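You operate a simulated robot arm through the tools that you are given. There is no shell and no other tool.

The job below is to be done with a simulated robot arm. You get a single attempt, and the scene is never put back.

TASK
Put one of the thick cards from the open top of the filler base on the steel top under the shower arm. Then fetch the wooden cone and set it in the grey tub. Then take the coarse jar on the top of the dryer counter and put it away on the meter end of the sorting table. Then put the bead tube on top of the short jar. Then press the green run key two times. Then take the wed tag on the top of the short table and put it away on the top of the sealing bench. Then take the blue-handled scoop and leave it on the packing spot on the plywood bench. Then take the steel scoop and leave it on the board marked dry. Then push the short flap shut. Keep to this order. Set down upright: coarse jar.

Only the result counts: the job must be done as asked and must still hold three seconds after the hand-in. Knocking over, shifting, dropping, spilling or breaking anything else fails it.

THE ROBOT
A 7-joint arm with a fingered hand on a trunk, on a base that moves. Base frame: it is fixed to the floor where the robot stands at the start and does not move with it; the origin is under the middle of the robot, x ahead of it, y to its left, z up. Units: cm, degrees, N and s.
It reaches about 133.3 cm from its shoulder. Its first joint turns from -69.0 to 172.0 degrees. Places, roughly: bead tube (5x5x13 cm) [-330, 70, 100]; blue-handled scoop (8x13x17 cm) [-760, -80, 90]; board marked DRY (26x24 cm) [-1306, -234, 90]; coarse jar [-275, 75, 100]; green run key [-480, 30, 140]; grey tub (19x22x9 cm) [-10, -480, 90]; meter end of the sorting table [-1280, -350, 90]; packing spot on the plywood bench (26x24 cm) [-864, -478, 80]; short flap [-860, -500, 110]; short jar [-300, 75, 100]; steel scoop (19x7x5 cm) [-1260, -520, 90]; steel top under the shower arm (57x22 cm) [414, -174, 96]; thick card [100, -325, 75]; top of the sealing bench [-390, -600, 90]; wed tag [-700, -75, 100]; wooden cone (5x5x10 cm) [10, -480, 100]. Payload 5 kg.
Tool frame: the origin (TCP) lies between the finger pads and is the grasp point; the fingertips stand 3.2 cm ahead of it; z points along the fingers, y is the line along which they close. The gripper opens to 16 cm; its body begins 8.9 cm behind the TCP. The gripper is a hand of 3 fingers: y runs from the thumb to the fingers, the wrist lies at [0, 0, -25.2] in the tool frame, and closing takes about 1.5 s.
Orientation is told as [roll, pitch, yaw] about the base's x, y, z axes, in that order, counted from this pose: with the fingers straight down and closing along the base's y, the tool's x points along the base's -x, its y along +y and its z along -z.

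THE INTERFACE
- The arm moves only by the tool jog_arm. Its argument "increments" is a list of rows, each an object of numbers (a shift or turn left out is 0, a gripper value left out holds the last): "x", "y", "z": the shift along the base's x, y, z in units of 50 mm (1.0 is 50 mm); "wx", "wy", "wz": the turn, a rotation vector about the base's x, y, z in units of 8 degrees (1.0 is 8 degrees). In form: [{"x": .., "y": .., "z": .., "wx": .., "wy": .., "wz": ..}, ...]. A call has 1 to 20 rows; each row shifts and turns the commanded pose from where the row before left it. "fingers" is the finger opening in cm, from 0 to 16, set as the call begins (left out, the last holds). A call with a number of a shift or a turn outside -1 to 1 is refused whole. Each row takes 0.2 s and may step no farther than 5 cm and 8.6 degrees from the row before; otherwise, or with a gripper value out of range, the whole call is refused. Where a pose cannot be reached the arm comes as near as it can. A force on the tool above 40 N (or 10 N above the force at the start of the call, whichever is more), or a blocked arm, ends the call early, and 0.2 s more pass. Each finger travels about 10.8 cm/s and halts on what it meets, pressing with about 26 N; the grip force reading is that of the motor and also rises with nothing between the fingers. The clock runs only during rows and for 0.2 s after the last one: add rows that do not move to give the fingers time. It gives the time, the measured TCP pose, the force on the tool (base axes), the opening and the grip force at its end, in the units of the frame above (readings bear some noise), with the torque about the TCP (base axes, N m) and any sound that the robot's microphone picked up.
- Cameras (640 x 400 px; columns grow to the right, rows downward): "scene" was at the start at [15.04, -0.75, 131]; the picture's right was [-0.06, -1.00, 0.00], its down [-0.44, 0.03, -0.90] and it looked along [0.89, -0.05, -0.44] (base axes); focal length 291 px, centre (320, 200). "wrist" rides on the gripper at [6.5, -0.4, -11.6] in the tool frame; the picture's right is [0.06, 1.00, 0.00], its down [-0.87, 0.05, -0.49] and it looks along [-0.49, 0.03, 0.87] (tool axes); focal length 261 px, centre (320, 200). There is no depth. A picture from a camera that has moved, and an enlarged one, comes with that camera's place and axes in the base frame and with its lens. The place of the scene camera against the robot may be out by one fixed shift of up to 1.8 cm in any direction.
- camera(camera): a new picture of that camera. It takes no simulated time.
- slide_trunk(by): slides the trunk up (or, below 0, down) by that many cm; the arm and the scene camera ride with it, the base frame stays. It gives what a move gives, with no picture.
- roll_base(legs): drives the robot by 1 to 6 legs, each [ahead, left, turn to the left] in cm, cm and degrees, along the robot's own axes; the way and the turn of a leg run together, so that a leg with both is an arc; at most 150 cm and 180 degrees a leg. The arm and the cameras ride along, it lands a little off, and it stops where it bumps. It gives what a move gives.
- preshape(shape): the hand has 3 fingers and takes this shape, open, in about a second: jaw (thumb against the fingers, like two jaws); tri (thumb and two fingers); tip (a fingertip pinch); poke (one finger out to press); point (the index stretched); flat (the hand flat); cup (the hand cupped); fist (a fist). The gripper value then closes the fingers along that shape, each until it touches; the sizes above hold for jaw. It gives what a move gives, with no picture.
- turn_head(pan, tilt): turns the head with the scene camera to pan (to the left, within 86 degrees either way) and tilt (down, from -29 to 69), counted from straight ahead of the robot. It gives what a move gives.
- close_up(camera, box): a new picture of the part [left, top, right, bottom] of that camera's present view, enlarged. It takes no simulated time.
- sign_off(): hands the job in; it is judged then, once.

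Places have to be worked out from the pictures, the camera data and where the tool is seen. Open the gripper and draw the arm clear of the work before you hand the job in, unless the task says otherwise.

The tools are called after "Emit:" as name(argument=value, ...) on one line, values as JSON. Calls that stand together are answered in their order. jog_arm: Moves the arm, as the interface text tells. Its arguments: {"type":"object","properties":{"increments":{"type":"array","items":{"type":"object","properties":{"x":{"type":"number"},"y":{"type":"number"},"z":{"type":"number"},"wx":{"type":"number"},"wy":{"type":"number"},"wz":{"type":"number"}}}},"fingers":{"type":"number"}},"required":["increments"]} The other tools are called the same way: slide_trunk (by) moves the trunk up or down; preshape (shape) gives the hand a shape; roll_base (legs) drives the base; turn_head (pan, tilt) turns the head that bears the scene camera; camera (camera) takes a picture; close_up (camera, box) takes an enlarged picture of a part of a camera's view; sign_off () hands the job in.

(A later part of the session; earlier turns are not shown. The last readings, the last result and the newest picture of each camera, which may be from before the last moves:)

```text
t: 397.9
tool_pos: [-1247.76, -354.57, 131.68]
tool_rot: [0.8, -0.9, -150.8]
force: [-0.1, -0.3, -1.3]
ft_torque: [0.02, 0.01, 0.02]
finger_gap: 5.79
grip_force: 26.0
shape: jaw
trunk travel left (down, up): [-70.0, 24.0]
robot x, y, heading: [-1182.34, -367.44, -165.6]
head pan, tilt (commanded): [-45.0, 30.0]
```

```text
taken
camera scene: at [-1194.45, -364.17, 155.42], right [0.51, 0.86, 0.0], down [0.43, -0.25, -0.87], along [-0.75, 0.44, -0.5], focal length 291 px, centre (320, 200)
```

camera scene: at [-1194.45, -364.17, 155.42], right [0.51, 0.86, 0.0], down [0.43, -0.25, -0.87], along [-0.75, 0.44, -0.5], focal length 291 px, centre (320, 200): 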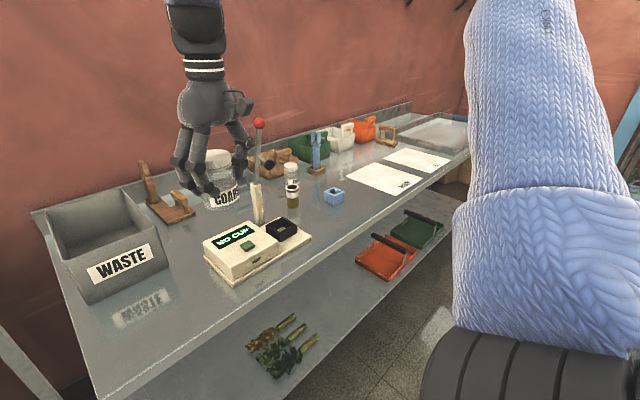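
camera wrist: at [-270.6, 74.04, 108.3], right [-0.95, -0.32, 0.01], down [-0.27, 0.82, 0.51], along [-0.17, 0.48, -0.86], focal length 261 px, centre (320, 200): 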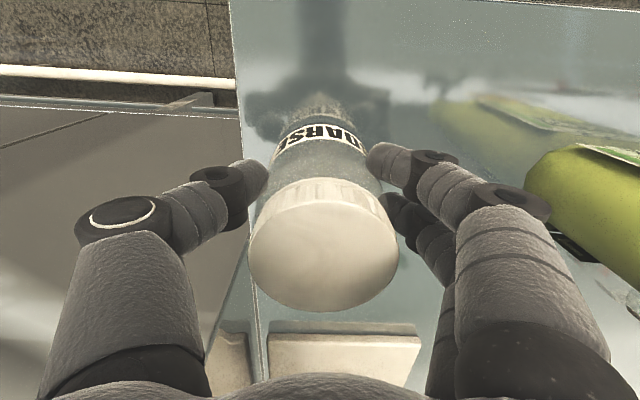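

The meter ("NO CUP") is right there. A free spot lies left of the meter in front of the WASTE box, about (-1262,-370). I move the jar over it and start lowering.

Emit:
jog_arm(increments=[{"y": -0.8}, {"y": -0.8}, {"y": -0.8}, {"y": -0.8}, {"x": -0.75}, {"x": -0.75}, {"x": -0.75}, {"x": -0.7}, {"z": -0.8}, {"z": -0.8}, {"z": -0.8}, {"z": -0.8}, {}])

Emit:
turn_head(pan=-5, tilt=40)

Emit:
camera(camera="scene")

Emit:
camera(camera="wrist")

```text
t: 400.7
tool_pos: [-1262.43, -370.62, 115.72]
tool_rot: [0.8, -1.1, -150.8]
force: [0.1, -0.1, -1.5]
ft_torque: [0.01, 0.03, 0.0]
finger_gap: 5.78
grip_force: 26.0
shape: jaw
trunk travel left (down, up): [-70.0, 24.0]
robot x, y, heading: [-1182.69, -367.35, -165.5]
head pan, tilt (commanded): [-45.0, 30.0]
```

```text
t: 401.8
tool_pos: [-1262.53, -370.67, 115.67]
tool_rot: [0.8, -1.0, -150.8]
force: [-0.1, 0.2, -1.3]
ft_torque: [0.0, -0.05, 0.02]
finger_gap: 5.79
grip_force: 26.0
shape: jaw
trunk travel left (down, up): [-70.0, 24.0]
robot x, y, heading: [-1182.64, -367.61, -165.5]
head pan, tilt (commanded): [-5.0, 40.0]
```

```text
taken
camera scene: at [-1195.08, -370.15, 153.89], right [-0.16, 0.99, 0.0], down [0.63, 0.1, -0.77], along [-0.76, -0.13, -0.64], focal length 291 px, centre (320, 200)
```

scene: 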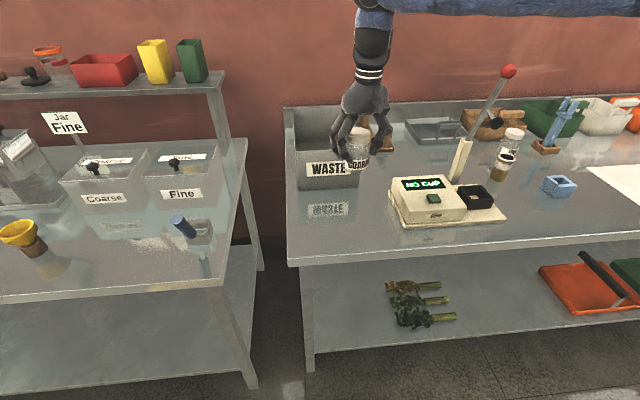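

```text
taken
camera wrist: at [-1256.84, -366.91, 127.08], right [0.54, -0.84, 0.01], down [-0.73, -0.46, 0.51], along [-0.42, -0.28, -0.86], focal length 261 px, centre (320, 200)
```

wrist: 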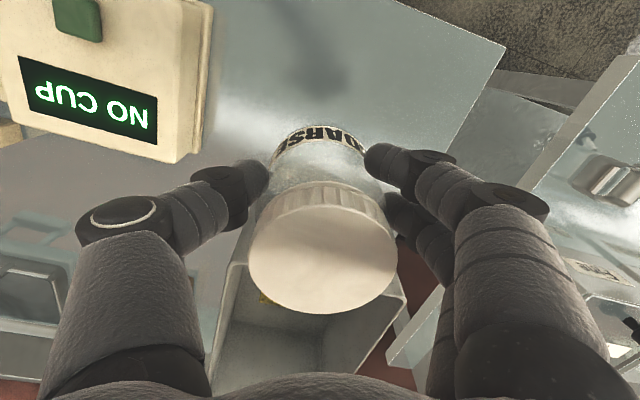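

The spot beneath is free. I lower to z≈99 and then in 3 mm steps until contact.

Emit:
jog_arm(increments=[{"z": -0.8}, {"z": -0.8}, {"z": -0.8}, {"z": -0.8}, {}])

Emit:
jog_arm(increments=[{"z": -0.1}, {"z": -0.1}, {}])

Emit:
close_up(camera="scene", box=[280, 80, 480, 270])

```text
t: 403.0
tool_pos: [-1262.47, -370.76, 99.84]
tool_rot: [0.8, -1.1, -151.0]
force: [-1.1, 0.1, -1.9]
ft_torque: [0.05, 0.01, -0.03]
finger_gap: 5.76
grip_force: 26.3
shape: jaw
trunk travel left (down, up): [-70.0, 24.0]
robot x, y, heading: [-1182.75, -367.31, -165.6]
head pan, tilt (commanded): [-5.0, 40.0]
```

```text
t: 403.8
tool_pos: [-1262.43, -370.57, 98.78]
tool_rot: [0.8, -1.1, -150.9]
force: [0.7, 0.5, -0.7]
ft_torque: [-0.01, 0.02, 0.04]
finger_gap: 5.75
grip_force: 25.6
shape: jaw
trunk travel left (down, up): [-70.0, 24.0]
robot x, y, heading: [-1182.42, -367.4, -165.7]
head pan, tilt (commanded): [-5.0, 40.0]
```

```text
2.11 times, centred on (380, 175) of scene
camera zoom: at [-1195.05, -370.17, 153.89], right [-0.16, 0.99, 0.0], down [0.63, 0.11, -0.77], along [-0.76, -0.13, -0.64], focal length 612 px, centre (194, 253)
```

zoom: 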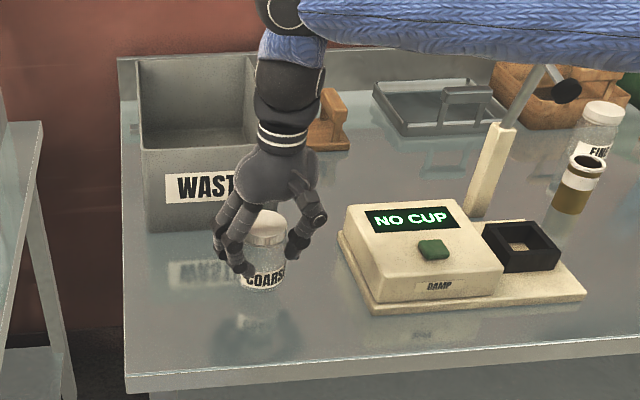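

Reflection shows a couple of centimetres left. I keep stepping down.

Emit:
jog_arm(increments=[{"z": -0.1}, {"z": -0.1}, {}])

Emit:
jog_arm(increments=[{"z": -0.08}, {"z": -0.08}, {}])

Emit:
jog_arm(increments=[{"z": -0.06}, {}])

```text
t: 404.6
tool_pos: [-1262.6, -370.69, 97.63]
tool_rot: [0.8, -0.9, -150.9]
force: [0.2, -0.4, -1.7]
ft_torque: [0.02, 0.02, -0.01]
finger_gap: 5.78
grip_force: 26.4
shape: jaw
trunk travel left (down, up): [-70.0, 24.0]
robot x, y, heading: [-1182.95, -367.12, -165.5]
head pan, tilt (commanded): [-5.0, 40.0]
```

```text
t: 405.4
tool_pos: [-1262.55, -370.64, 96.94]
tool_rot: [0.8, -1.2, -150.9]
force: [0.5, 0.9, -0.5]
ft_torque: [0.01, 0.01, 0.0]
finger_gap: 5.76
grip_force: 25.8
shape: jaw
trunk travel left (down, up): [-70.0, 24.0]
robot x, y, heading: [-1182.97, -367.56, -165.7]
head pan, tilt (commanded): [-5.0, 40.0]
```

```text
t: 406.0
tool_pos: [-1262.65, -370.58, 96.78]
tool_rot: [0.8, -1.1, -150.9]
force: [-2.0, 0.0, 11.9]
ft_torque: [-0.05, 0.12, -0.02]
finger_gap: 5.77
grip_force: 26.0
shape: jaw
trunk travel left (down, up): [-70.0, 24.0]
robot x, y, heading: [-1182.89, -367.54, -165.6]
head pan, tilt (commanded): [-5.0, 40.0]
```

Contact (12 N). I open slowly to release the jar upright.

Emit:
jog_arm(increments=[{}, {}, {}], fingers=7)

Emit:
jog_arm(increments=[{}, {}, {}], fingers=10)

Emit:
camera(camera="wrist")

Emit:
close_up(camera="scene", box=[280, 80, 480, 270])

```text
t: 406.8
tool_pos: [-1262.39, -370.69, 96.56]
tool_rot: [0.8, -1.1, -150.7]
force: [-0.4, 0.8, 0.6]
ft_torque: [0.03, -0.02, 0.02]
finger_gap: 6.98
grip_force: 0.1
shape: jaw
trunk travel left (down, up): [-70.0, 24.0]
robot x, y, heading: [-1182.43, -367.22, -165.2]
head pan, tilt (commanded): [-5.0, 40.0]
```

```text
t: 407.6
tool_pos: [-1262.53, -370.64, 96.64]
tool_rot: [0.8, -1.0, -150.9]
force: [-0.3, -0.8, 0.0]
ft_torque: [-0.02, -0.01, 0.0]
finger_gap: 9.95
grip_force: 0.0
shape: jaw
trunk travel left (down, up): [-70.0, 24.0]
robot x, y, heading: [-1182.56, -367.06, -165.5]
head pan, tilt (commanded): [-5.0, 40.0]
```

```text
taken
camera wrist: at [-1256.85, -366.87, 108.06], right [0.54, -0.84, 0.01], down [-0.73, -0.46, 0.51], along [-0.42, -0.28, -0.86], focal length 261 px, centre (320, 200)
```

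wrist: 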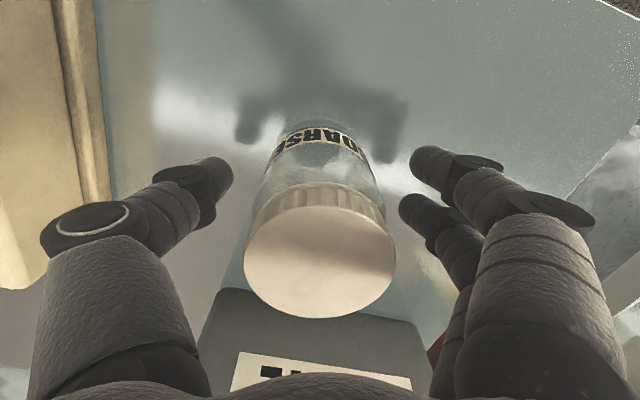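

```text
2.11 times, centred on (380, 175) of scene
camera zoom: at [-1195.05, -370.16, 153.89], right [-0.16, 0.99, 0.0], down [0.63, 0.11, -0.77], along [-0.76, -0.13, -0.64], focal length 612 px, centre (194, 253)
```

zoom: 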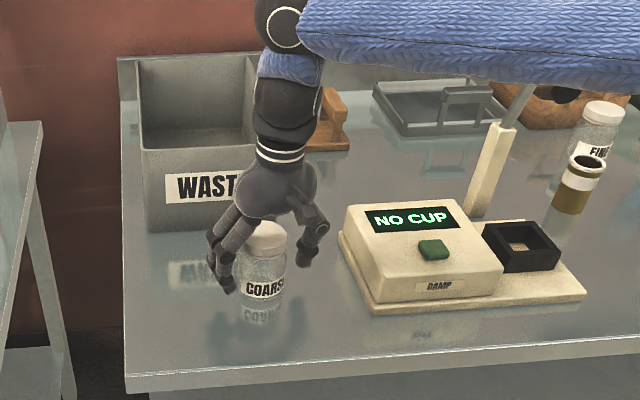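

The jar stands upright by the meter. I lift the hand clear and check.

Emit:
jog_arm(increments=[{"z": 0.5}, {"z": 0.8}, {"z": 0.8}, {"z": 0.8}, {"z": 0.8}, {"z": 0.8}, {"z": 0.8}, {"z": 0.8}, {"x": 0.9, "y": 0.25}, {"x": 0.9, "y": 0.25}, {}])

Emit:
camera(camera="scene")

Emit:
turn_head(pan=55, tilt=25)

Emit:
camera(camera="scene")

```text
t: 410.0
tool_pos: [-1253.55, -368.1, 127.08]
tool_rot: [0.8, -0.9, -150.8]
force: [-0.9, -0.5, 0.3]
ft_torque: [0.02, -0.03, 0.01]
finger_gap: 9.96
grip_force: 0.1
shape: jaw
trunk travel left (down, up): [-70.0, 24.0]
robot x, y, heading: [-1182.93, -367.29, -165.5]
head pan, tilt (commanded): [-5.0, 40.0]
```

```text
taken
camera scene: at [-1195.16, -370.22, 153.88], right [-0.16, 0.99, 0.0], down [0.63, 0.11, -0.77], along [-0.76, -0.13, -0.64], focal length 291 px, centre (320, 200)
```

scene: 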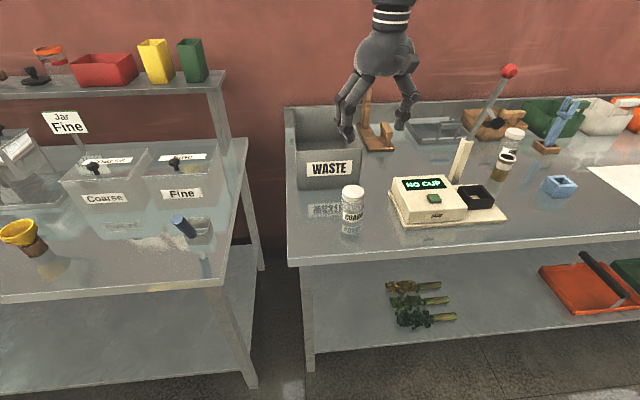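

```text
t: 411.3
tool_pos: [-1253.39, -368.06, 127.05]
tool_rot: [0.7, -1.0, -150.8]
force: [-0.5, -0.1, -0.7]
ft_torque: [0.02, -0.02, 0.02]
finger_gap: 9.95
grip_force: 0.1
shape: jaw
trunk travel left (down, up): [-70.0, 24.0]
robot x, y, heading: [-1182.48, -367.41, -165.8]
head pan, tilt (commanded): [55.0, 25.0]
```

```text
taken
camera scene: at [-1189.91, -377.4, 156.22], right [-0.94, 0.35, 0.0], down [0.15, 0.4, -0.91], along [-0.32, -0.85, -0.42], focal length 291 px, centre (320, 200)
```

scene: 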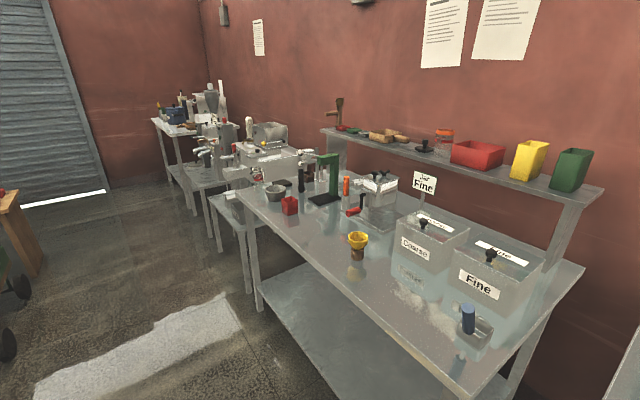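

The jar stands well. While here I zoom on the left table to find the steel scoop for later, and on the DRY board.

Emit:
close_up(camera="scene", box=[220, 110, 420, 260])

Emit:
turn_head(pan=-50, tilt=25)

Emit:
camera(camera="scene")

```text
2.67 times, centred on (320, 185) of scene
camera zoom: at [-1189.91, -377.4, 156.22], right [-0.94, 0.35, 0.0], down [0.15, 0.4, -0.91], along [-0.32, -0.85, -0.42], focal length 776 px, centre (320, 240)
```

zoom: 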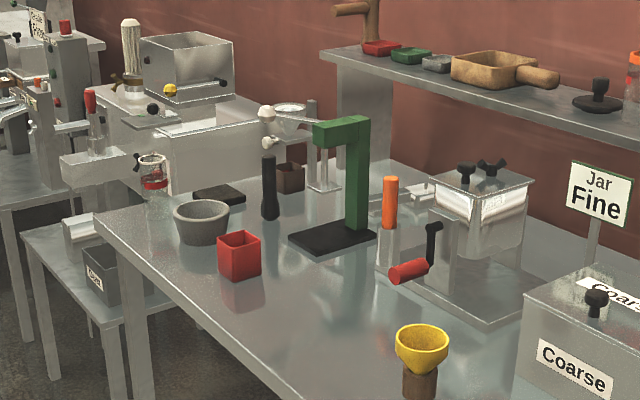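

```text
t: 413.1
tool_pos: [-1253.51, -368.01, 127.09]
tool_rot: [0.8, -1.0, -150.9]
force: [0.1, 0.0, -0.3]
ft_torque: [0.0, 0.0, 0.04]
finger_gap: 9.93
grip_force: 0.0
shape: jaw
trunk travel left (down, up): [-70.0, 24.0]
robot x, y, heading: [-1182.46, -367.08, -165.7]
head pan, tilt (commanded): [-50.0, 25.0]
```

```text
taken
camera scene: at [-1194.16, -363.41, 156.22], right [0.58, 0.81, 0.0], down [0.34, -0.25, -0.91], along [-0.74, 0.53, -0.42], focal length 291 px, centre (320, 200)
```

scene: 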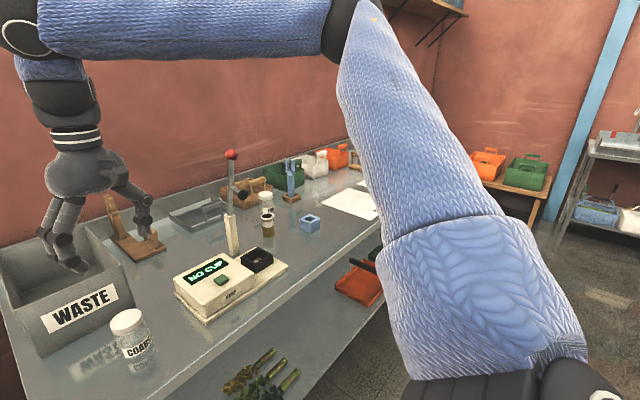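

Next: back to the dryer. I pull the hand in and up, and retrace the route in steps.

Emit:
jog_arm(increments=[{"z": 0.8}, {"z": 0.8}, {"x": 0.9, "y": 0.25}, {"x": 0.9, "y": 0.25}, {}])

Emit:
roll_base(legs=[[0, 75, 0.6], [0, 66, 0], [-100, 0, 0], [-88, 0, 0]])

```text
t: 414.3
tool_pos: [-1244.58, -365.33, 135.26]
tool_rot: [0.9, -1.0, -150.9]
force: [0.2, -0.2, 0.0]
ft_torque: [0.01, -0.01, 0.01]
finger_gap: 9.96
grip_force: 0.1
shape: jaw
trunk travel left (down, up): [-70.0, 24.0]
robot x, y, heading: [-1182.71, -367.47, -165.8]
head pan, tilt (commanded): [-50.0, 25.0]
```

```text
t: 430.7
tool_pos: [-1026.63, -457.18, 135.26]
tool_rot: [0.8, -1.1, -150.9]
force: [0.2, 0.0, -0.5]
ft_torque: [0.03, -0.02, -0.01]
finger_gap: 9.97
grip_force: 0.1
shape: jaw
trunk travel left (down, up): [-70.0, 24.0]
robot x, y, heading: [-964.49, -459.5, -165.9]
head pan, tilt (commanded): [-50.0, 25.0]
```

On track. I go on through the gap between the plywood bench and the pallet.

Emit:
roll_base(legs=[[-14, -121, 0.9], [-83, 0, 0], [-83, 0, 0]])

```text
t: 445.0
tool_pos: [-881.58, -294.72, 135.27]
tool_rot: [0.7, -1.2, -151.2]
force: [-0.3, -0.7, 0.2]
ft_torque: [-0.01, -0.03, 0.02]
finger_gap: 9.95
grip_force: 0.1
shape: jaw
trunk travel left (down, up): [-70.0, 24.0]
robot x, y, heading: [-819.83, -296.64, -165.8]
head pan, tilt (commanded): [-50.0, 25.0]
```

Emit:
roll_base(legs=[[-30, -80, 0.8], [-125, -9, 0], [-95, 2, 0]])

Emit:
turn_head(pan=-60, tilt=15)

Emit:
camera(camera="scene")

```text
t: 459.9
tool_pos: [-656.73, -155.28, 135.3]
tool_rot: [0.7, -1.0, -154.8]
force: [1.2, 0.2, 0.2]
ft_torque: [-0.01, 0.02, 0.01]
finger_gap: 9.96
grip_force: 0.1
shape: jaw
trunk travel left (down, up): [-70.0, 24.0]
robot x, y, heading: [-595.37, -161.53, -169.4]
head pan, tilt (commanded): [-50.0, 25.0]
```

```text
t: 460.7
tool_pos: [-656.7, -155.18, 135.18]
tool_rot: [0.9, -1.0, -154.9]
force: [0.8, 0.4, 0.9]
ft_torque: [0.03, 0.03, -0.03]
finger_gap: 9.97
grip_force: 0.0
shape: jaw
trunk travel left (down, up): [-70.0, 24.0]
robot x, y, heading: [-595.1, -161.52, -169.6]
head pan, tilt (commanded): [-60.0, 15.0]
```

```text
taken
camera scene: at [-605.24, -155.68, 157.84], right [0.76, 0.65, 0.0], down [0.17, -0.2, -0.97], along [-0.63, 0.74, -0.26], focal length 291 px, centre (320, 200)
```

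scene: 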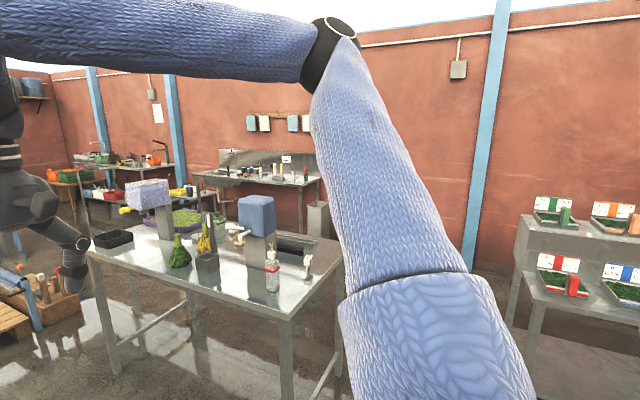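

I leave the aisle and drive back to the dryer counter.

Emit:
roll_base(legs=[[-134, -37.5, -10.6], [-140, -28, 0], [0, 0, -90]])

Emit:
turn_head(pan=0, tilt=25)

Emit:
camera(camera="scene")

```text
t: 478.2
tool_pos: [-300.14, -35.25, 135.28]
tool_rot: [0.8, -1.0, 101.0]
force: [-0.1, 0.6, 0.3]
ft_torque: [-0.05, -0.02, -0.05]
finger_gap: 9.93
grip_force: 0.0
shape: jaw
trunk travel left (down, up): [-70.0, 24.0]
robot x, y, heading: [-321.71, -93.64, 86.4]
head pan, tilt (commanded): [-60.0, 15.0]
```

```text
t: 479.5
tool_pos: [-300.35, -35.3, 135.29]
tool_rot: [0.8, -0.9, 101.0]
force: [1.0, -0.3, 0.0]
ft_torque: [-0.04, -0.04, 0.01]
finger_gap: 9.95
grip_force: 0.0
shape: jaw
trunk travel left (down, up): [-70.0, 24.0]
robot x, y, heading: [-321.47, -93.53, 86.3]
head pan, tilt (commanded): [0.0, 25.0]
```

```text
taken
camera scene: at [-319.58, -79.56, 156.22], right [1.0, -0.06, 0.0], down [-0.03, -0.42, -0.91], along [0.06, 0.9, -0.42], focal length 291 px, centre (320, 200)
```

scene: 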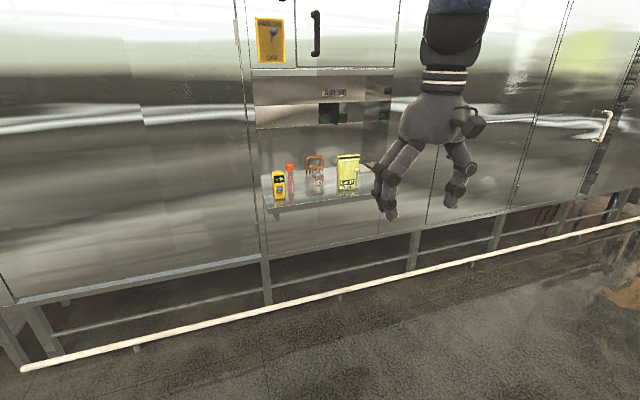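

Emit:
roll_base(legs=[[70, 11, 4]])

Emit:
turn_head(pan=0, tilt=40)

Emit:
camera(camera="scene")

Emit:
close_up(camera="scene", box=[230, 80, 430, 230])

Emit:
camera(camera="wrist")

```text
t: 483.4
tool_pos: [-314.23, 36.29, 135.22]
tool_rot: [0.8, -1.0, 105.6]
force: [-0.1, 1.0, -0.7]
ft_torque: [-0.04, -0.01, 0.03]
finger_gap: 9.97
grip_force: 0.1
shape: jaw
trunk travel left (down, up): [-70.0, 24.0]
robot x, y, heading: [-330.78, -23.63, 91.0]
head pan, tilt (commanded): [0.0, 25.0]
```

```text
t: 484.1
tool_pos: [-314.2, 36.2, 135.18]
tool_rot: [0.9, -1.0, 105.6]
force: [1.0, -0.3, 0.2]
ft_torque: [-0.02, -0.02, 0.01]
finger_gap: 9.97
grip_force: 0.1
shape: jaw
trunk travel left (down, up): [-70.0, 24.0]
robot x, y, heading: [-330.88, -23.86, 90.8]
head pan, tilt (commanded): [0.0, 40.0]
```

```text
taken
camera scene: at [-330.09, -10.19, 153.9], right [1.0, 0.02, 0.0], down [0.01, -0.64, -0.77], along [-0.01, 0.77, -0.64], focal length 291 px, centre (320, 200)
```

scene: 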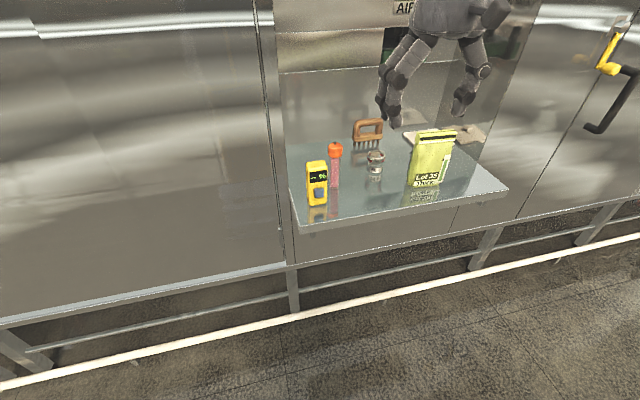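

```text
2.67 times, centred on (330, 155) of scene
camera zoom: at [-330.09, -10.19, 153.9], right [1.0, 0.02, 0.0], down [0.01, -0.64, -0.77], along [-0.01, 0.77, -0.64], focal length 776 px, centre (293, 320)
```

zoom: 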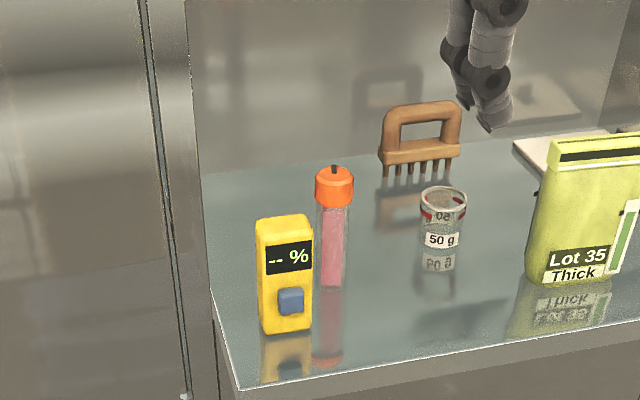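

```text
taken
camera wrist: at [-311.79, 29.87, 146.67], right [-0.94, -0.33, 0.01], down [-0.28, 0.82, 0.51], along [-0.18, 0.48, -0.86], focal length 261 px, centre (320, 200)
```

wrist: 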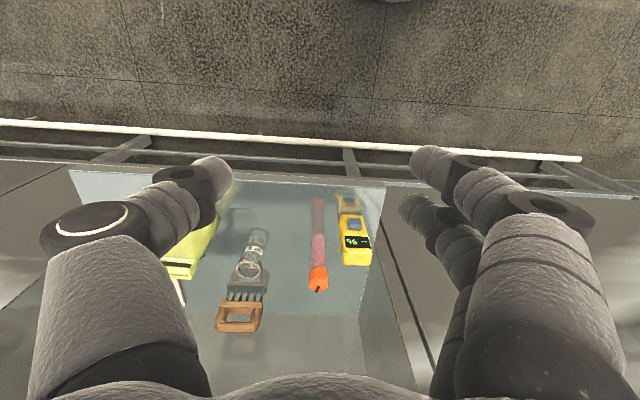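

I look at the short jar closely to see whether its top is open.

Emit:
close_up(camera="scene", box=[345, 130, 405, 190])

Emit:
close_up(camera="wrist", box=[200, 180, 380, 340])

Emit:
close_up(camera="scene", box=[300, 130, 360, 215])

```text
6.67 times, centred on (375, 160) of scene
camera zoom: at [-330.09, -10.19, 153.9], right [1.0, 0.02, 0.0], down [0.01, -0.64, -0.77], along [-0.01, 0.77, -0.64], focal length 1939 px, centre (-47, 467)
```

zoom: 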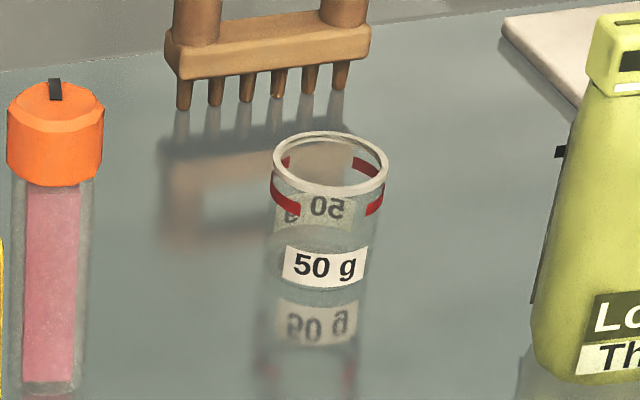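

```text
2.50 times, centred on (290, 260) of wrist
camera zoom: at [-311.79, 29.87, 146.67], right [-0.94, -0.33, 0.01], down [-0.28, 0.82, 0.51], along [-0.18, 0.48, -0.86], focal length 652 px, centre (395, 50)
```

zoom: 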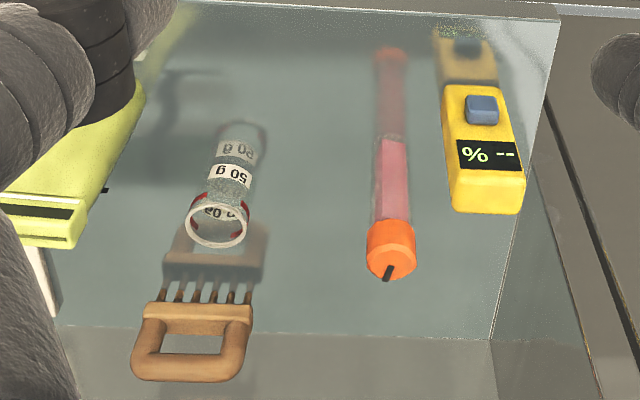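

```text
4.71 times, centred on (330, 172) of scene
camera zoom: at [-330.09, -10.19, 153.9], right [1.0, 0.02, 0.0], down [0.01, -0.64, -0.77], along [-0.01, 0.77, -0.64], focal length 1369 px, centre (273, 329)
```

zoom: 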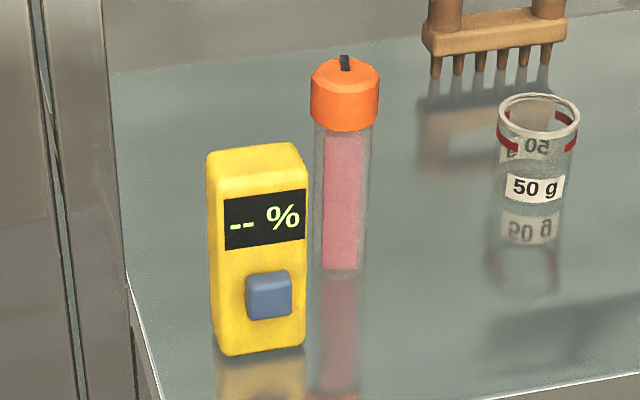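

I need the recess geometry above the counter before reaching in, so I look at it directly.

Emit:
turn_head(pan=-5, tilt=15)

Emit:
camera(camera="scene")

Emit:
close_up(camera="scene", box=[240, 80, 520, 290])

```text
t: 485.0
tool_pos: [-314.23, 36.2, 135.38]
tool_rot: [0.9, -1.0, 105.6]
force: [-0.2, -0.5, -0.1]
ft_torque: [0.01, 0.01, 0.02]
finger_gap: 9.96
grip_force: 0.1
shape: jaw
trunk travel left (down, up): [-70.0, 24.0]
robot x, y, heading: [-330.8, -23.56, 90.6]
head pan, tilt (commanded): [-5.0, 15.0]
```

```text
taken
camera scene: at [-329.29, -9.35, 157.84], right [1.0, -0.07, 0.0], down [-0.02, -0.26, -0.97], along [0.07, 0.96, -0.26], focal length 291 px, centre (320, 200)
```

scene: 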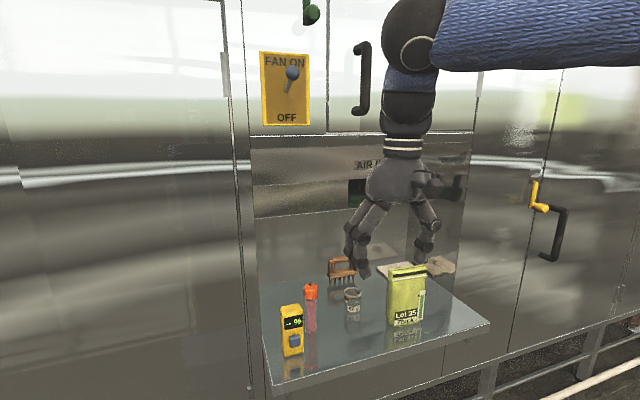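

```text
1.90 times, centred on (380, 185) of scene
camera zoom: at [-329.29, -9.35, 157.84], right [1.0, -0.07, 0.0], down [-0.02, -0.26, -0.97], along [0.07, 0.96, -0.26], focal length 554 px, centre (206, 229)
```

zoom: 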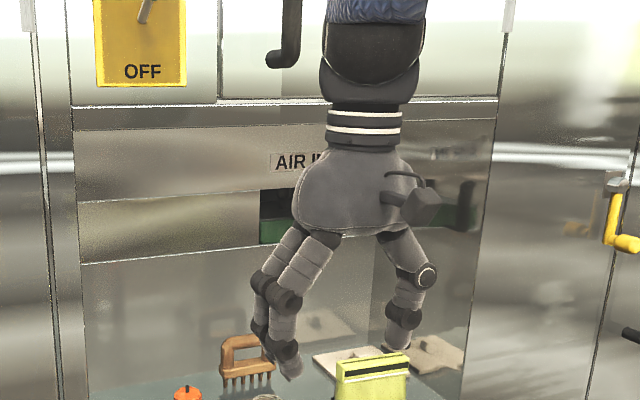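

The recess opens up to z≈154 and its back is ~30 cm deep, so a vertical hand fits. I turn the hand so the thumb comes on the near side of the tube (clear of the yellow meter), fingers behind it.

Emit:
jog_arm(increments=[{"wz": -1}, {"wz": -1}, {"wz": -1}, {"wz": -1}, {"wz": -1}, {"wz": -1}, {"wz": -1}, {"wz": -1}, {"wz": -1}, {"wz": -1}, {"wz": -1}, {"wz": -0.3}, {}], fingers=9)

Emit:
jog_arm(increments=[{"x": -0.8}, {"x": -0.8}, {"x": -0.8}, {"y": 0.8, "z": -0.3}, {"y": 0.8, "z": -0.3}, {"y": 0.8, "z": -0.3}, {"y": 0.8, "z": -0.3}, {"y": 0.8, "z": -0.3}, {"y": 0.8, "z": -0.3}, {"y": 0.8, "z": -0.3}, {"y": 0.8, "z": -0.3}, {"y": 0.6, "z": -0.3}, {}])

Emit:
camera(camera="wrist")

Emit:
camera(camera="scene")

```text
t: 487.8
tool_pos: [-314.12, 36.3, 135.19]
tool_rot: [0.9, -1.0, 15.1]
force: [-0.3, 0.6, -0.1]
ft_torque: [0.0, 0.02, -0.04]
finger_gap: 9.08
grip_force: 0.0
shape: jaw
trunk travel left (down, up): [-70.0, 24.0]
robot x, y, heading: [-330.41, -23.5, 90.8]
head pan, tilt (commanded): [-5.0, 15.0]
```

```text
t: 490.6
tool_pos: [-326.23, 71.06, 121.66]
tool_rot: [0.9, -1.0, 15.2]
force: [-0.1, 0.4, -0.4]
ft_torque: [0.0, 0.0, 0.0]
finger_gap: 9.04
grip_force: 0.0
shape: jaw
trunk travel left (down, up): [-70.0, 24.0]
robot x, y, heading: [-330.54, -23.34, 90.8]
head pan, tilt (commanded): [-5.0, 15.0]
```

```text
taken
camera wrist: at [-332.49, 68.65, 133.14], right [-0.32, 0.95, 0.01], down [0.82, 0.27, 0.51], along [0.48, 0.17, -0.86], focal length 261 px, centre (320, 200)
```

wrist: 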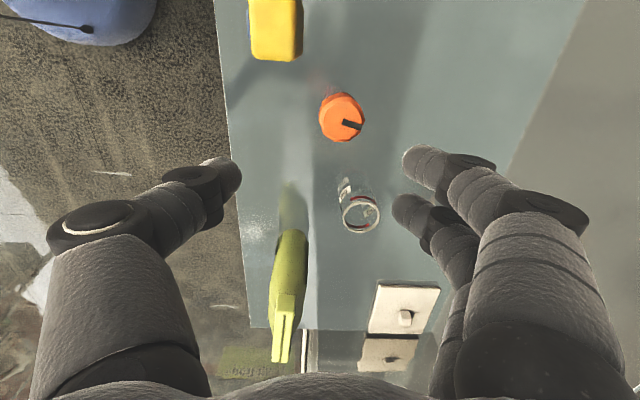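

```text
taken
camera scene: at [-329.24, -9.45, 157.86], right [1.0, -0.07, 0.0], down [-0.02, -0.26, -0.97], along [0.07, 0.96, -0.26], focal length 291 px, centre (320, 200)
```

scene: 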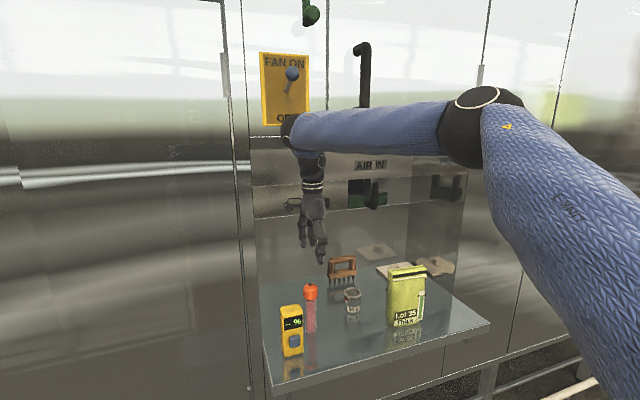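

The tube's cap is at about (-327.4,73.2). I centre over it and lower to z≈113 to check.

Emit:
jog_arm(increments=[{"x": -0.24, "y": 0.42}, {"z": -0.8}, {"z": -0.8}, {}])

Emit:
camera(camera="wrist")

Emit:
close_up(camera="scene", box=[240, 160, 440, 380])

```text
t: 491.8
tool_pos: [-327.45, 71.62, 116.15]
tool_rot: [2.4, -1.0, 15.3]
force: [0.1, 0.0, -0.6]
ft_torque: [0.0, 0.0, -0.02]
finger_gap: 9.0
grip_force: 0.1
shape: jaw
trunk travel left (down, up): [-70.0, 24.0]
robot x, y, heading: [-330.71, -23.4, 90.9]
head pan, tilt (commanded): [-5.0, 15.0]
stopped in row 4: the arm was blocked; the commanded pose is now the measured one
```

```text
taken
camera wrist: at [-333.55, 69.02, 127.43], right [-0.32, 0.95, 0.04], down [0.82, 0.26, 0.51], along [0.47, 0.2, -0.86], focal length 261 px, centre (320, 200)
```

wrist: 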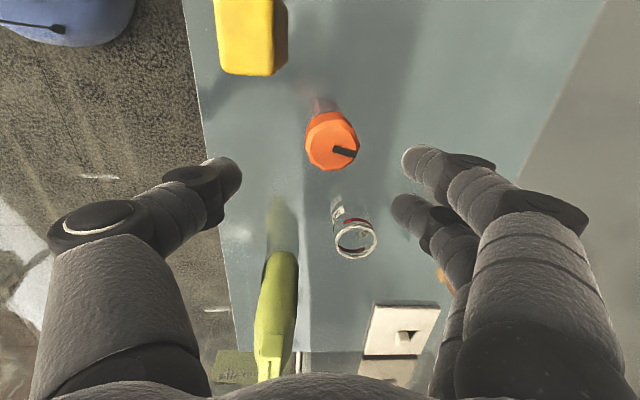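

```text
1.82 times, centred on (340, 270) of scene
camera zoom: at [-328.88, -11.55, 157.9], right [1.0, -0.07, 0.0], down [-0.02, -0.24, -0.97], along [0.07, 0.97, -0.25], focal length 529 px, centre (284, 73)
```

zoom: 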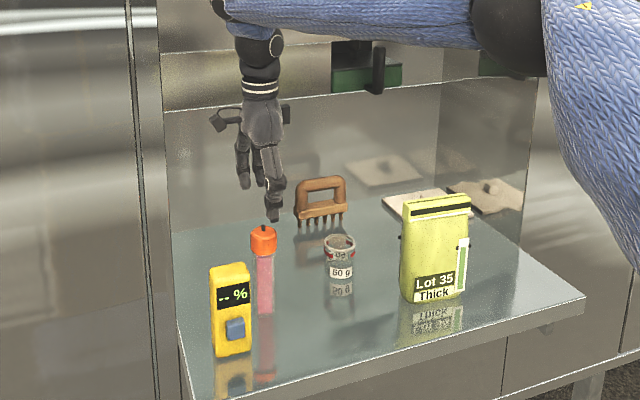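

The arm was blocked: the end of my forearm probably touches the left jamb of the recess. I back the hand out and up, and will come from farther left so that the forearm points straight in.

Emit:
jog_arm(increments=[{"x": 0.4, "y": -0.6, "z": 0.3}, {"x": 0.4, "y": -0.8, "z": 0.4}, {"y": -0.9}, {"y": -0.9}, {"y": -0.9}, {"y": -0.9}, {"y": -0.9}, {}])

Emit:
camera(camera="scene")

```text
t: 493.6
tool_pos: [-323.54, 43.96, 117.95]
tool_rot: [1.2, -1.1, 15.2]
force: [0.5, 0.0, 0.6]
ft_torque: [0.01, -0.03, 0.0]
finger_gap: 9.0
grip_force: 0.0
shape: jaw
trunk travel left (down, up): [-70.0, 24.0]
robot x, y, heading: [-330.54, -23.37, 90.5]
head pan, tilt (commanded): [-5.0, 15.0]
```

```text
taken
camera scene: at [-329.34, -9.19, 157.82], right [1.0, -0.07, 0.0], down [-0.02, -0.26, -0.97], along [0.07, 0.96, -0.26], focal length 291 px, centre (320, 200)
```

scene: 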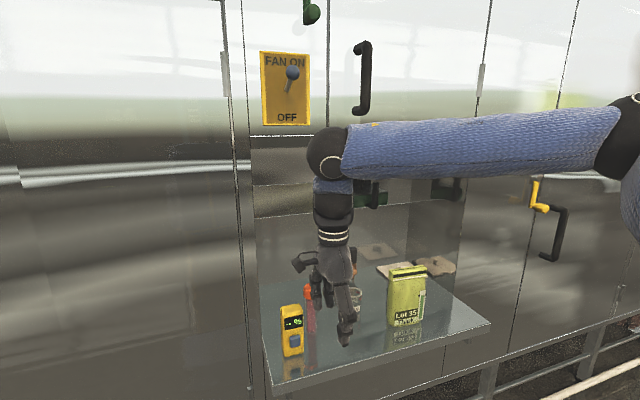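

Nothing was disturbed. I shift the base 30 cm left and will enter the recess lower (hand z≈112), under its upper lip.

Emit:
roll_base(legs=[[0, 30, 0]])

Emit:
jog_arm(increments=[{"z": -0.6}, {"z": -0.5}, {"x": 0.9}, {"x": 0.9}, {"x": 0.9}, {"x": 0.9}, {"x": 0.9}, {"x": 0.5}, {}])

Emit:
camera(camera="scene")

Emit:
camera(camera="wrist")

```text
t: 495.7
tool_pos: [-353.18, 43.54, 117.94]
tool_rot: [1.3, -1.2, 15.1]
force: [-0.4, -0.3, 0.1]
ft_torque: [-0.01, 0.0, -0.01]
finger_gap: 9.01
grip_force: 0.2
shape: jaw
trunk travel left (down, up): [-70.0, 24.0]
robot x, y, heading: [-360.33, -23.93, 91.1]
head pan, tilt (commanded): [-5.0, 15.0]
```

```text
t: 497.7
tool_pos: [-328.37, 43.67, 112.57]
tool_rot: [1.4, -1.0, 15.1]
force: [0.6, -0.2, 0.4]
ft_torque: [-0.01, 0.0, -0.01]
finger_gap: 8.99
grip_force: 0.0
shape: jaw
trunk travel left (down, up): [-70.0, 24.0]
robot x, y, heading: [-360.59, -24.17, 90.9]
head pan, tilt (commanded): [-5.0, 15.0]
```

```text
taken
camera scene: at [-358.97, -9.78, 157.84], right [1.0, -0.07, 0.0], down [-0.02, -0.26, -0.97], along [0.07, 0.96, -0.26], focal length 291 px, centre (320, 200)
```

scene: 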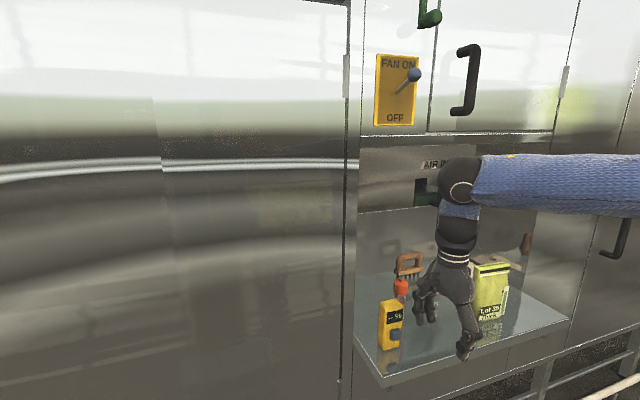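

```text
taken
camera wrist: at [-334.57, 41.22, 123.97], right [-0.32, 0.95, 0.02], down [0.82, 0.27, 0.51], along [0.48, 0.18, -0.86], focal length 261 px, centre (320, 200)
```

wrist: 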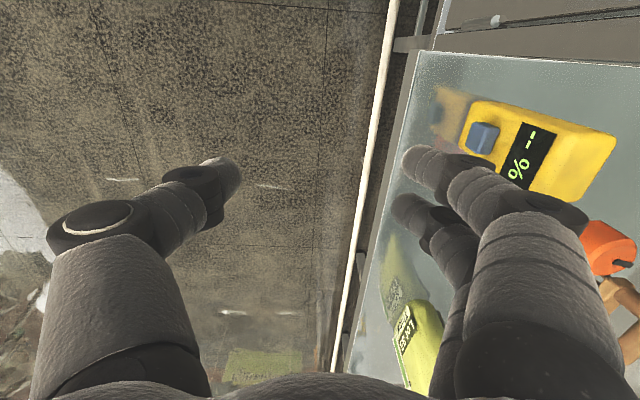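

The cap top is at about (-327.8,72.9,107). I raise to z≈115 (still below the lip) and move in over the tube.

Emit:
jog_arm(increments=[{"z": 0.5}, {"y": 0.8}, {"y": 0.8}, {"y": 0.8}, {"y": 0.8}, {"y": 0.8}, {"y": 0.8}, {"y": 0.8}, {}])

Emit:
camera(camera="wrist")

Emit:
camera(camera="scene")

```text
t: 499.7
tool_pos: [-327.97, 70.67, 115.54]
tool_rot: [1.9, -1.1, 15.1]
force: [0.3, -0.1, -0.6]
ft_torque: [0.0, -0.01, 0.0]
finger_gap: 9.01
grip_force: 0.0
shape: jaw
trunk travel left (down, up): [-70.0, 24.0]
robot x, y, heading: [-360.01, -23.95, 90.7]
head pan, tilt (commanded): [-5.0, 15.0]
```

```text
taken
camera wrist: at [-334.11, 68.17, 126.97], right [-0.32, 0.95, 0.03], down [0.82, 0.26, 0.51], along [0.47, 0.19, -0.86], focal length 261 px, centre (320, 200)
```

wrist: 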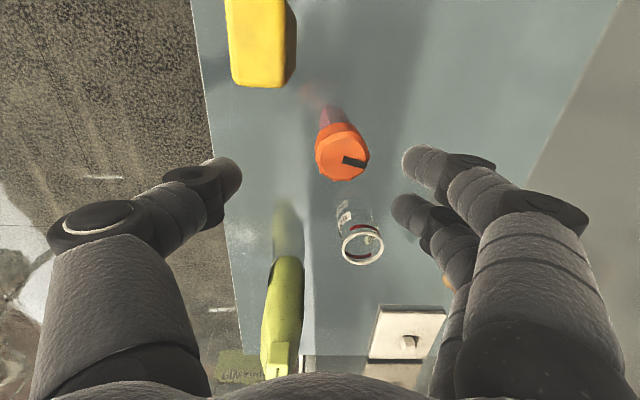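

```text
taken
camera scene: at [-358.8, -10.91, 157.97], right [1.0, -0.07, 0.0], down [-0.02, -0.25, -0.97], along [0.07, 0.97, -0.25], focal length 291 px, centre (320, 200)
```

scene: 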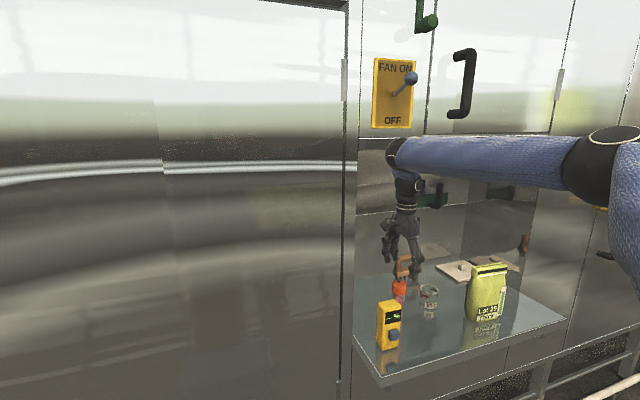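

The wrist ball touches the upper lip (z≈154.6). I back out, and re-enter lower (z≈112.3), coming straight in along the counter's normal so nothing else is passed over.

Emit:
jog_arm(increments=[{"y": -0.8}, {"y": -0.8}, {"y": -0.8}, {"y": -0.8}, {"y": -0.8}, {"y": -0.8}, {"x": 0.7}, {"x": 0.75}, {}])

Emit:
camera(camera="wrist")

```text
t: 501.7
tool_pos: [-321.18, 47.71, 115.32]
tool_rot: [1.3, -1.0, 15.2]
force: [0.1, 0.2, -0.4]
ft_torque: [-0.01, -0.01, -0.05]
finger_gap: 8.99
grip_force: 0.0
shape: jaw
trunk travel left (down, up): [-70.0, 24.0]
robot x, y, heading: [-360.46, -24.3, 90.9]
head pan, tilt (commanded): [-5.0, 15.0]
```

```text
taken
camera wrist: at [-327.39, 45.26, 126.68], right [-0.32, 0.95, 0.02], down [0.82, 0.27, 0.51], along [0.48, 0.18, -0.86], focal length 261 px, centre (320, 200)
```

wrist: 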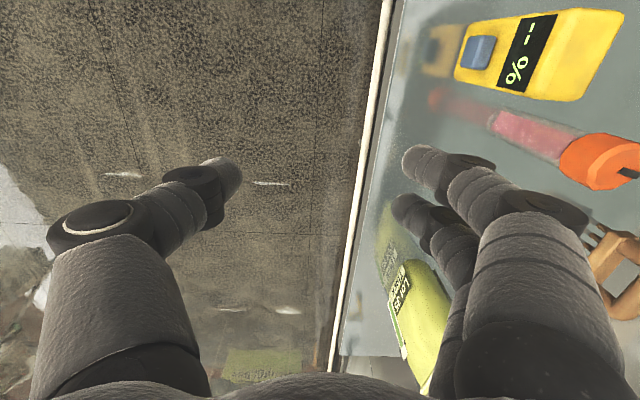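

Emit:
jog_arm(increments=[{"z": -0.6}, {"x": -0.224, "y": 0.837}, {"x": -0.224, "y": 0.837}, {"x": -0.224, "y": 0.837}, {"x": -0.224, "y": 0.837}, {"x": -0.224, "y": 0.837}, {}])

Emit:
camera(camera="wrist")

Emit:
close_up(camera="scene", box=[340, 110, 520, 370])

```text
t: 503.3
tool_pos: [-326.43, 68.39, 112.23]
tool_rot: [1.4, -1.1, 15.3]
force: [0.2, 0.2, -0.5]
ft_torque: [0.01, 0.04, 0.0]
finger_gap: 8.98
grip_force: 0.1
shape: jaw
trunk travel left (down, up): [-70.0, 24.0]
robot x, y, heading: [-360.41, -24.03, 90.5]
head pan, tilt (commanded): [-5.0, 15.0]
```

```text
taken
camera wrist: at [-332.7, 65.99, 123.56], right [-0.32, 0.95, 0.02], down [0.82, 0.27, 0.51], along [0.47, 0.18, -0.86], focal length 261 px, centre (320, 200)
```

wrist: 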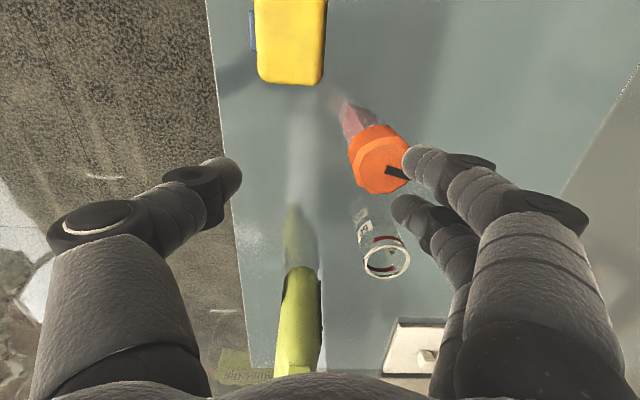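

```text
1.54 times, centred on (430, 240) of scene
camera zoom: at [-358.8, -9.94, 157.86], right [1.0, -0.07, 0.0], down [-0.02, -0.26, -0.97], along [0.07, 0.96, -0.26], focal length 448 px, centre (151, 138)
```

zoom: 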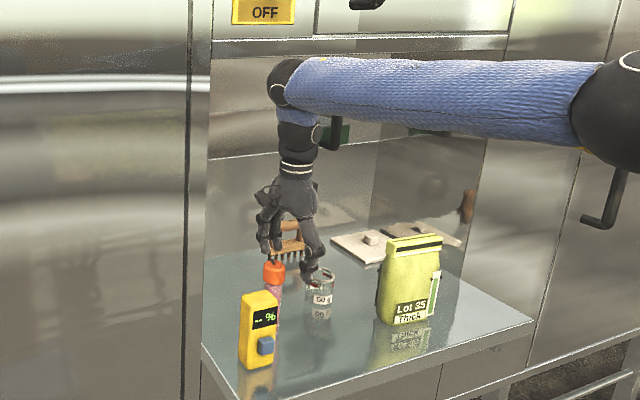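

Free of contact now. I move the last 4.5 cm over the tube.

Emit:
jog_arm(increments=[{"x": -0.15, "y": 0.44}, {"x": -0.15, "y": 0.4}, {}])

Emit:
camera(camera="wrist")

```text
t: 504.1
tool_pos: [-327.47, 71.23, 112.08]
tool_rot: [1.1, -1.0, 15.2]
force: [-0.8, 0.0, -0.7]
ft_torque: [-0.02, -0.05, 0.01]
finger_gap: 8.98
grip_force: 0.1
shape: jaw
trunk travel left (down, up): [-70.0, 24.0]
robot x, y, heading: [-360.44, -24.38, 90.6]
head pan, tilt (commanded): [-5.0, 15.0]
```

```text
taken
camera wrist: at [-333.66, 68.87, 123.49], right [-0.32, 0.95, 0.02], down [0.82, 0.27, 0.51], along [0.48, 0.18, -0.86], focal length 261 px, centre (320, 200)
```

wrist: 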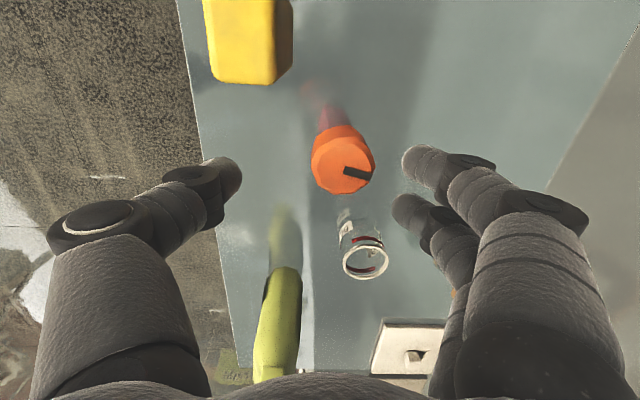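

Emit:
jog_arm(increments=[{"x": -0.1, "y": 0.34}, {}, {}])

Emit:
camera(camera="wrist")

Emit:
close_up(camera="scene", box=[340, 110, 520, 370])

```text
t: 505.1
tool_pos: [-326.95, 71.19, 112.05]
tool_rot: [0.5, -1.2, 15.1]
force: [-0.7, 0.3, -0.1]
ft_torque: [-0.02, 0.03, -0.01]
finger_gap: 9.0
grip_force: 0.0
shape: jaw
trunk travel left (down, up): [-70.0, 24.0]
robot x, y, heading: [-360.23, -24.58, 89.9]
head pan, tilt (commanded): [-5.0, 15.0]
stopped in row 3: the arm was blocked; the commanded pose is now the measured one
```

```text
taken
camera wrist: at [-333.19, 68.85, 123.34], right [-0.32, 0.95, 0.01], down [0.82, 0.27, 0.51], along [0.48, 0.17, -0.86], focal length 261 px, centre (320, 200)
```

wrist: 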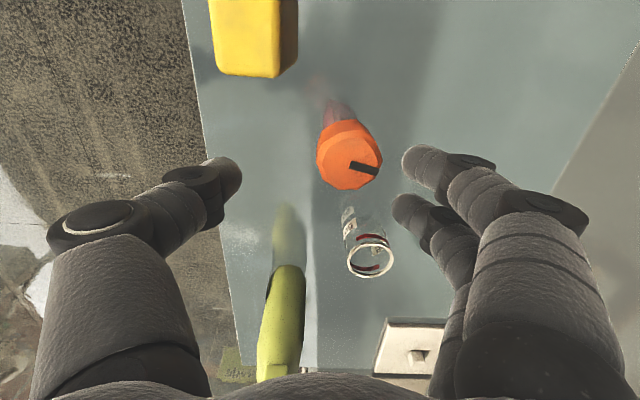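

```text
1.54 times, centred on (430, 240) of scene
camera zoom: at [-358.41, -12.32, 158.39], right [1.0, -0.09, 0.0], down [-0.02, -0.24, -0.97], along [0.09, 0.97, -0.25], focal length 448 px, centre (151, 138)
```

zoom: 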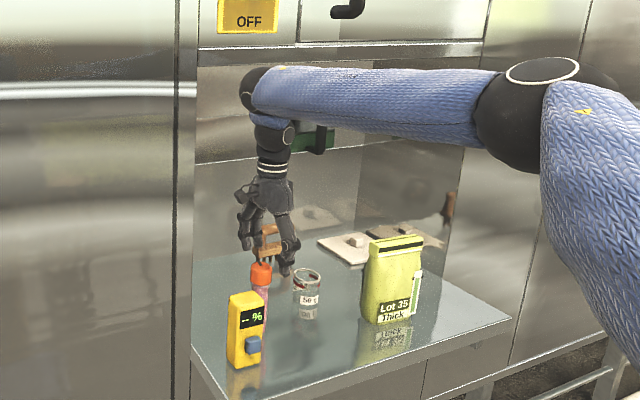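

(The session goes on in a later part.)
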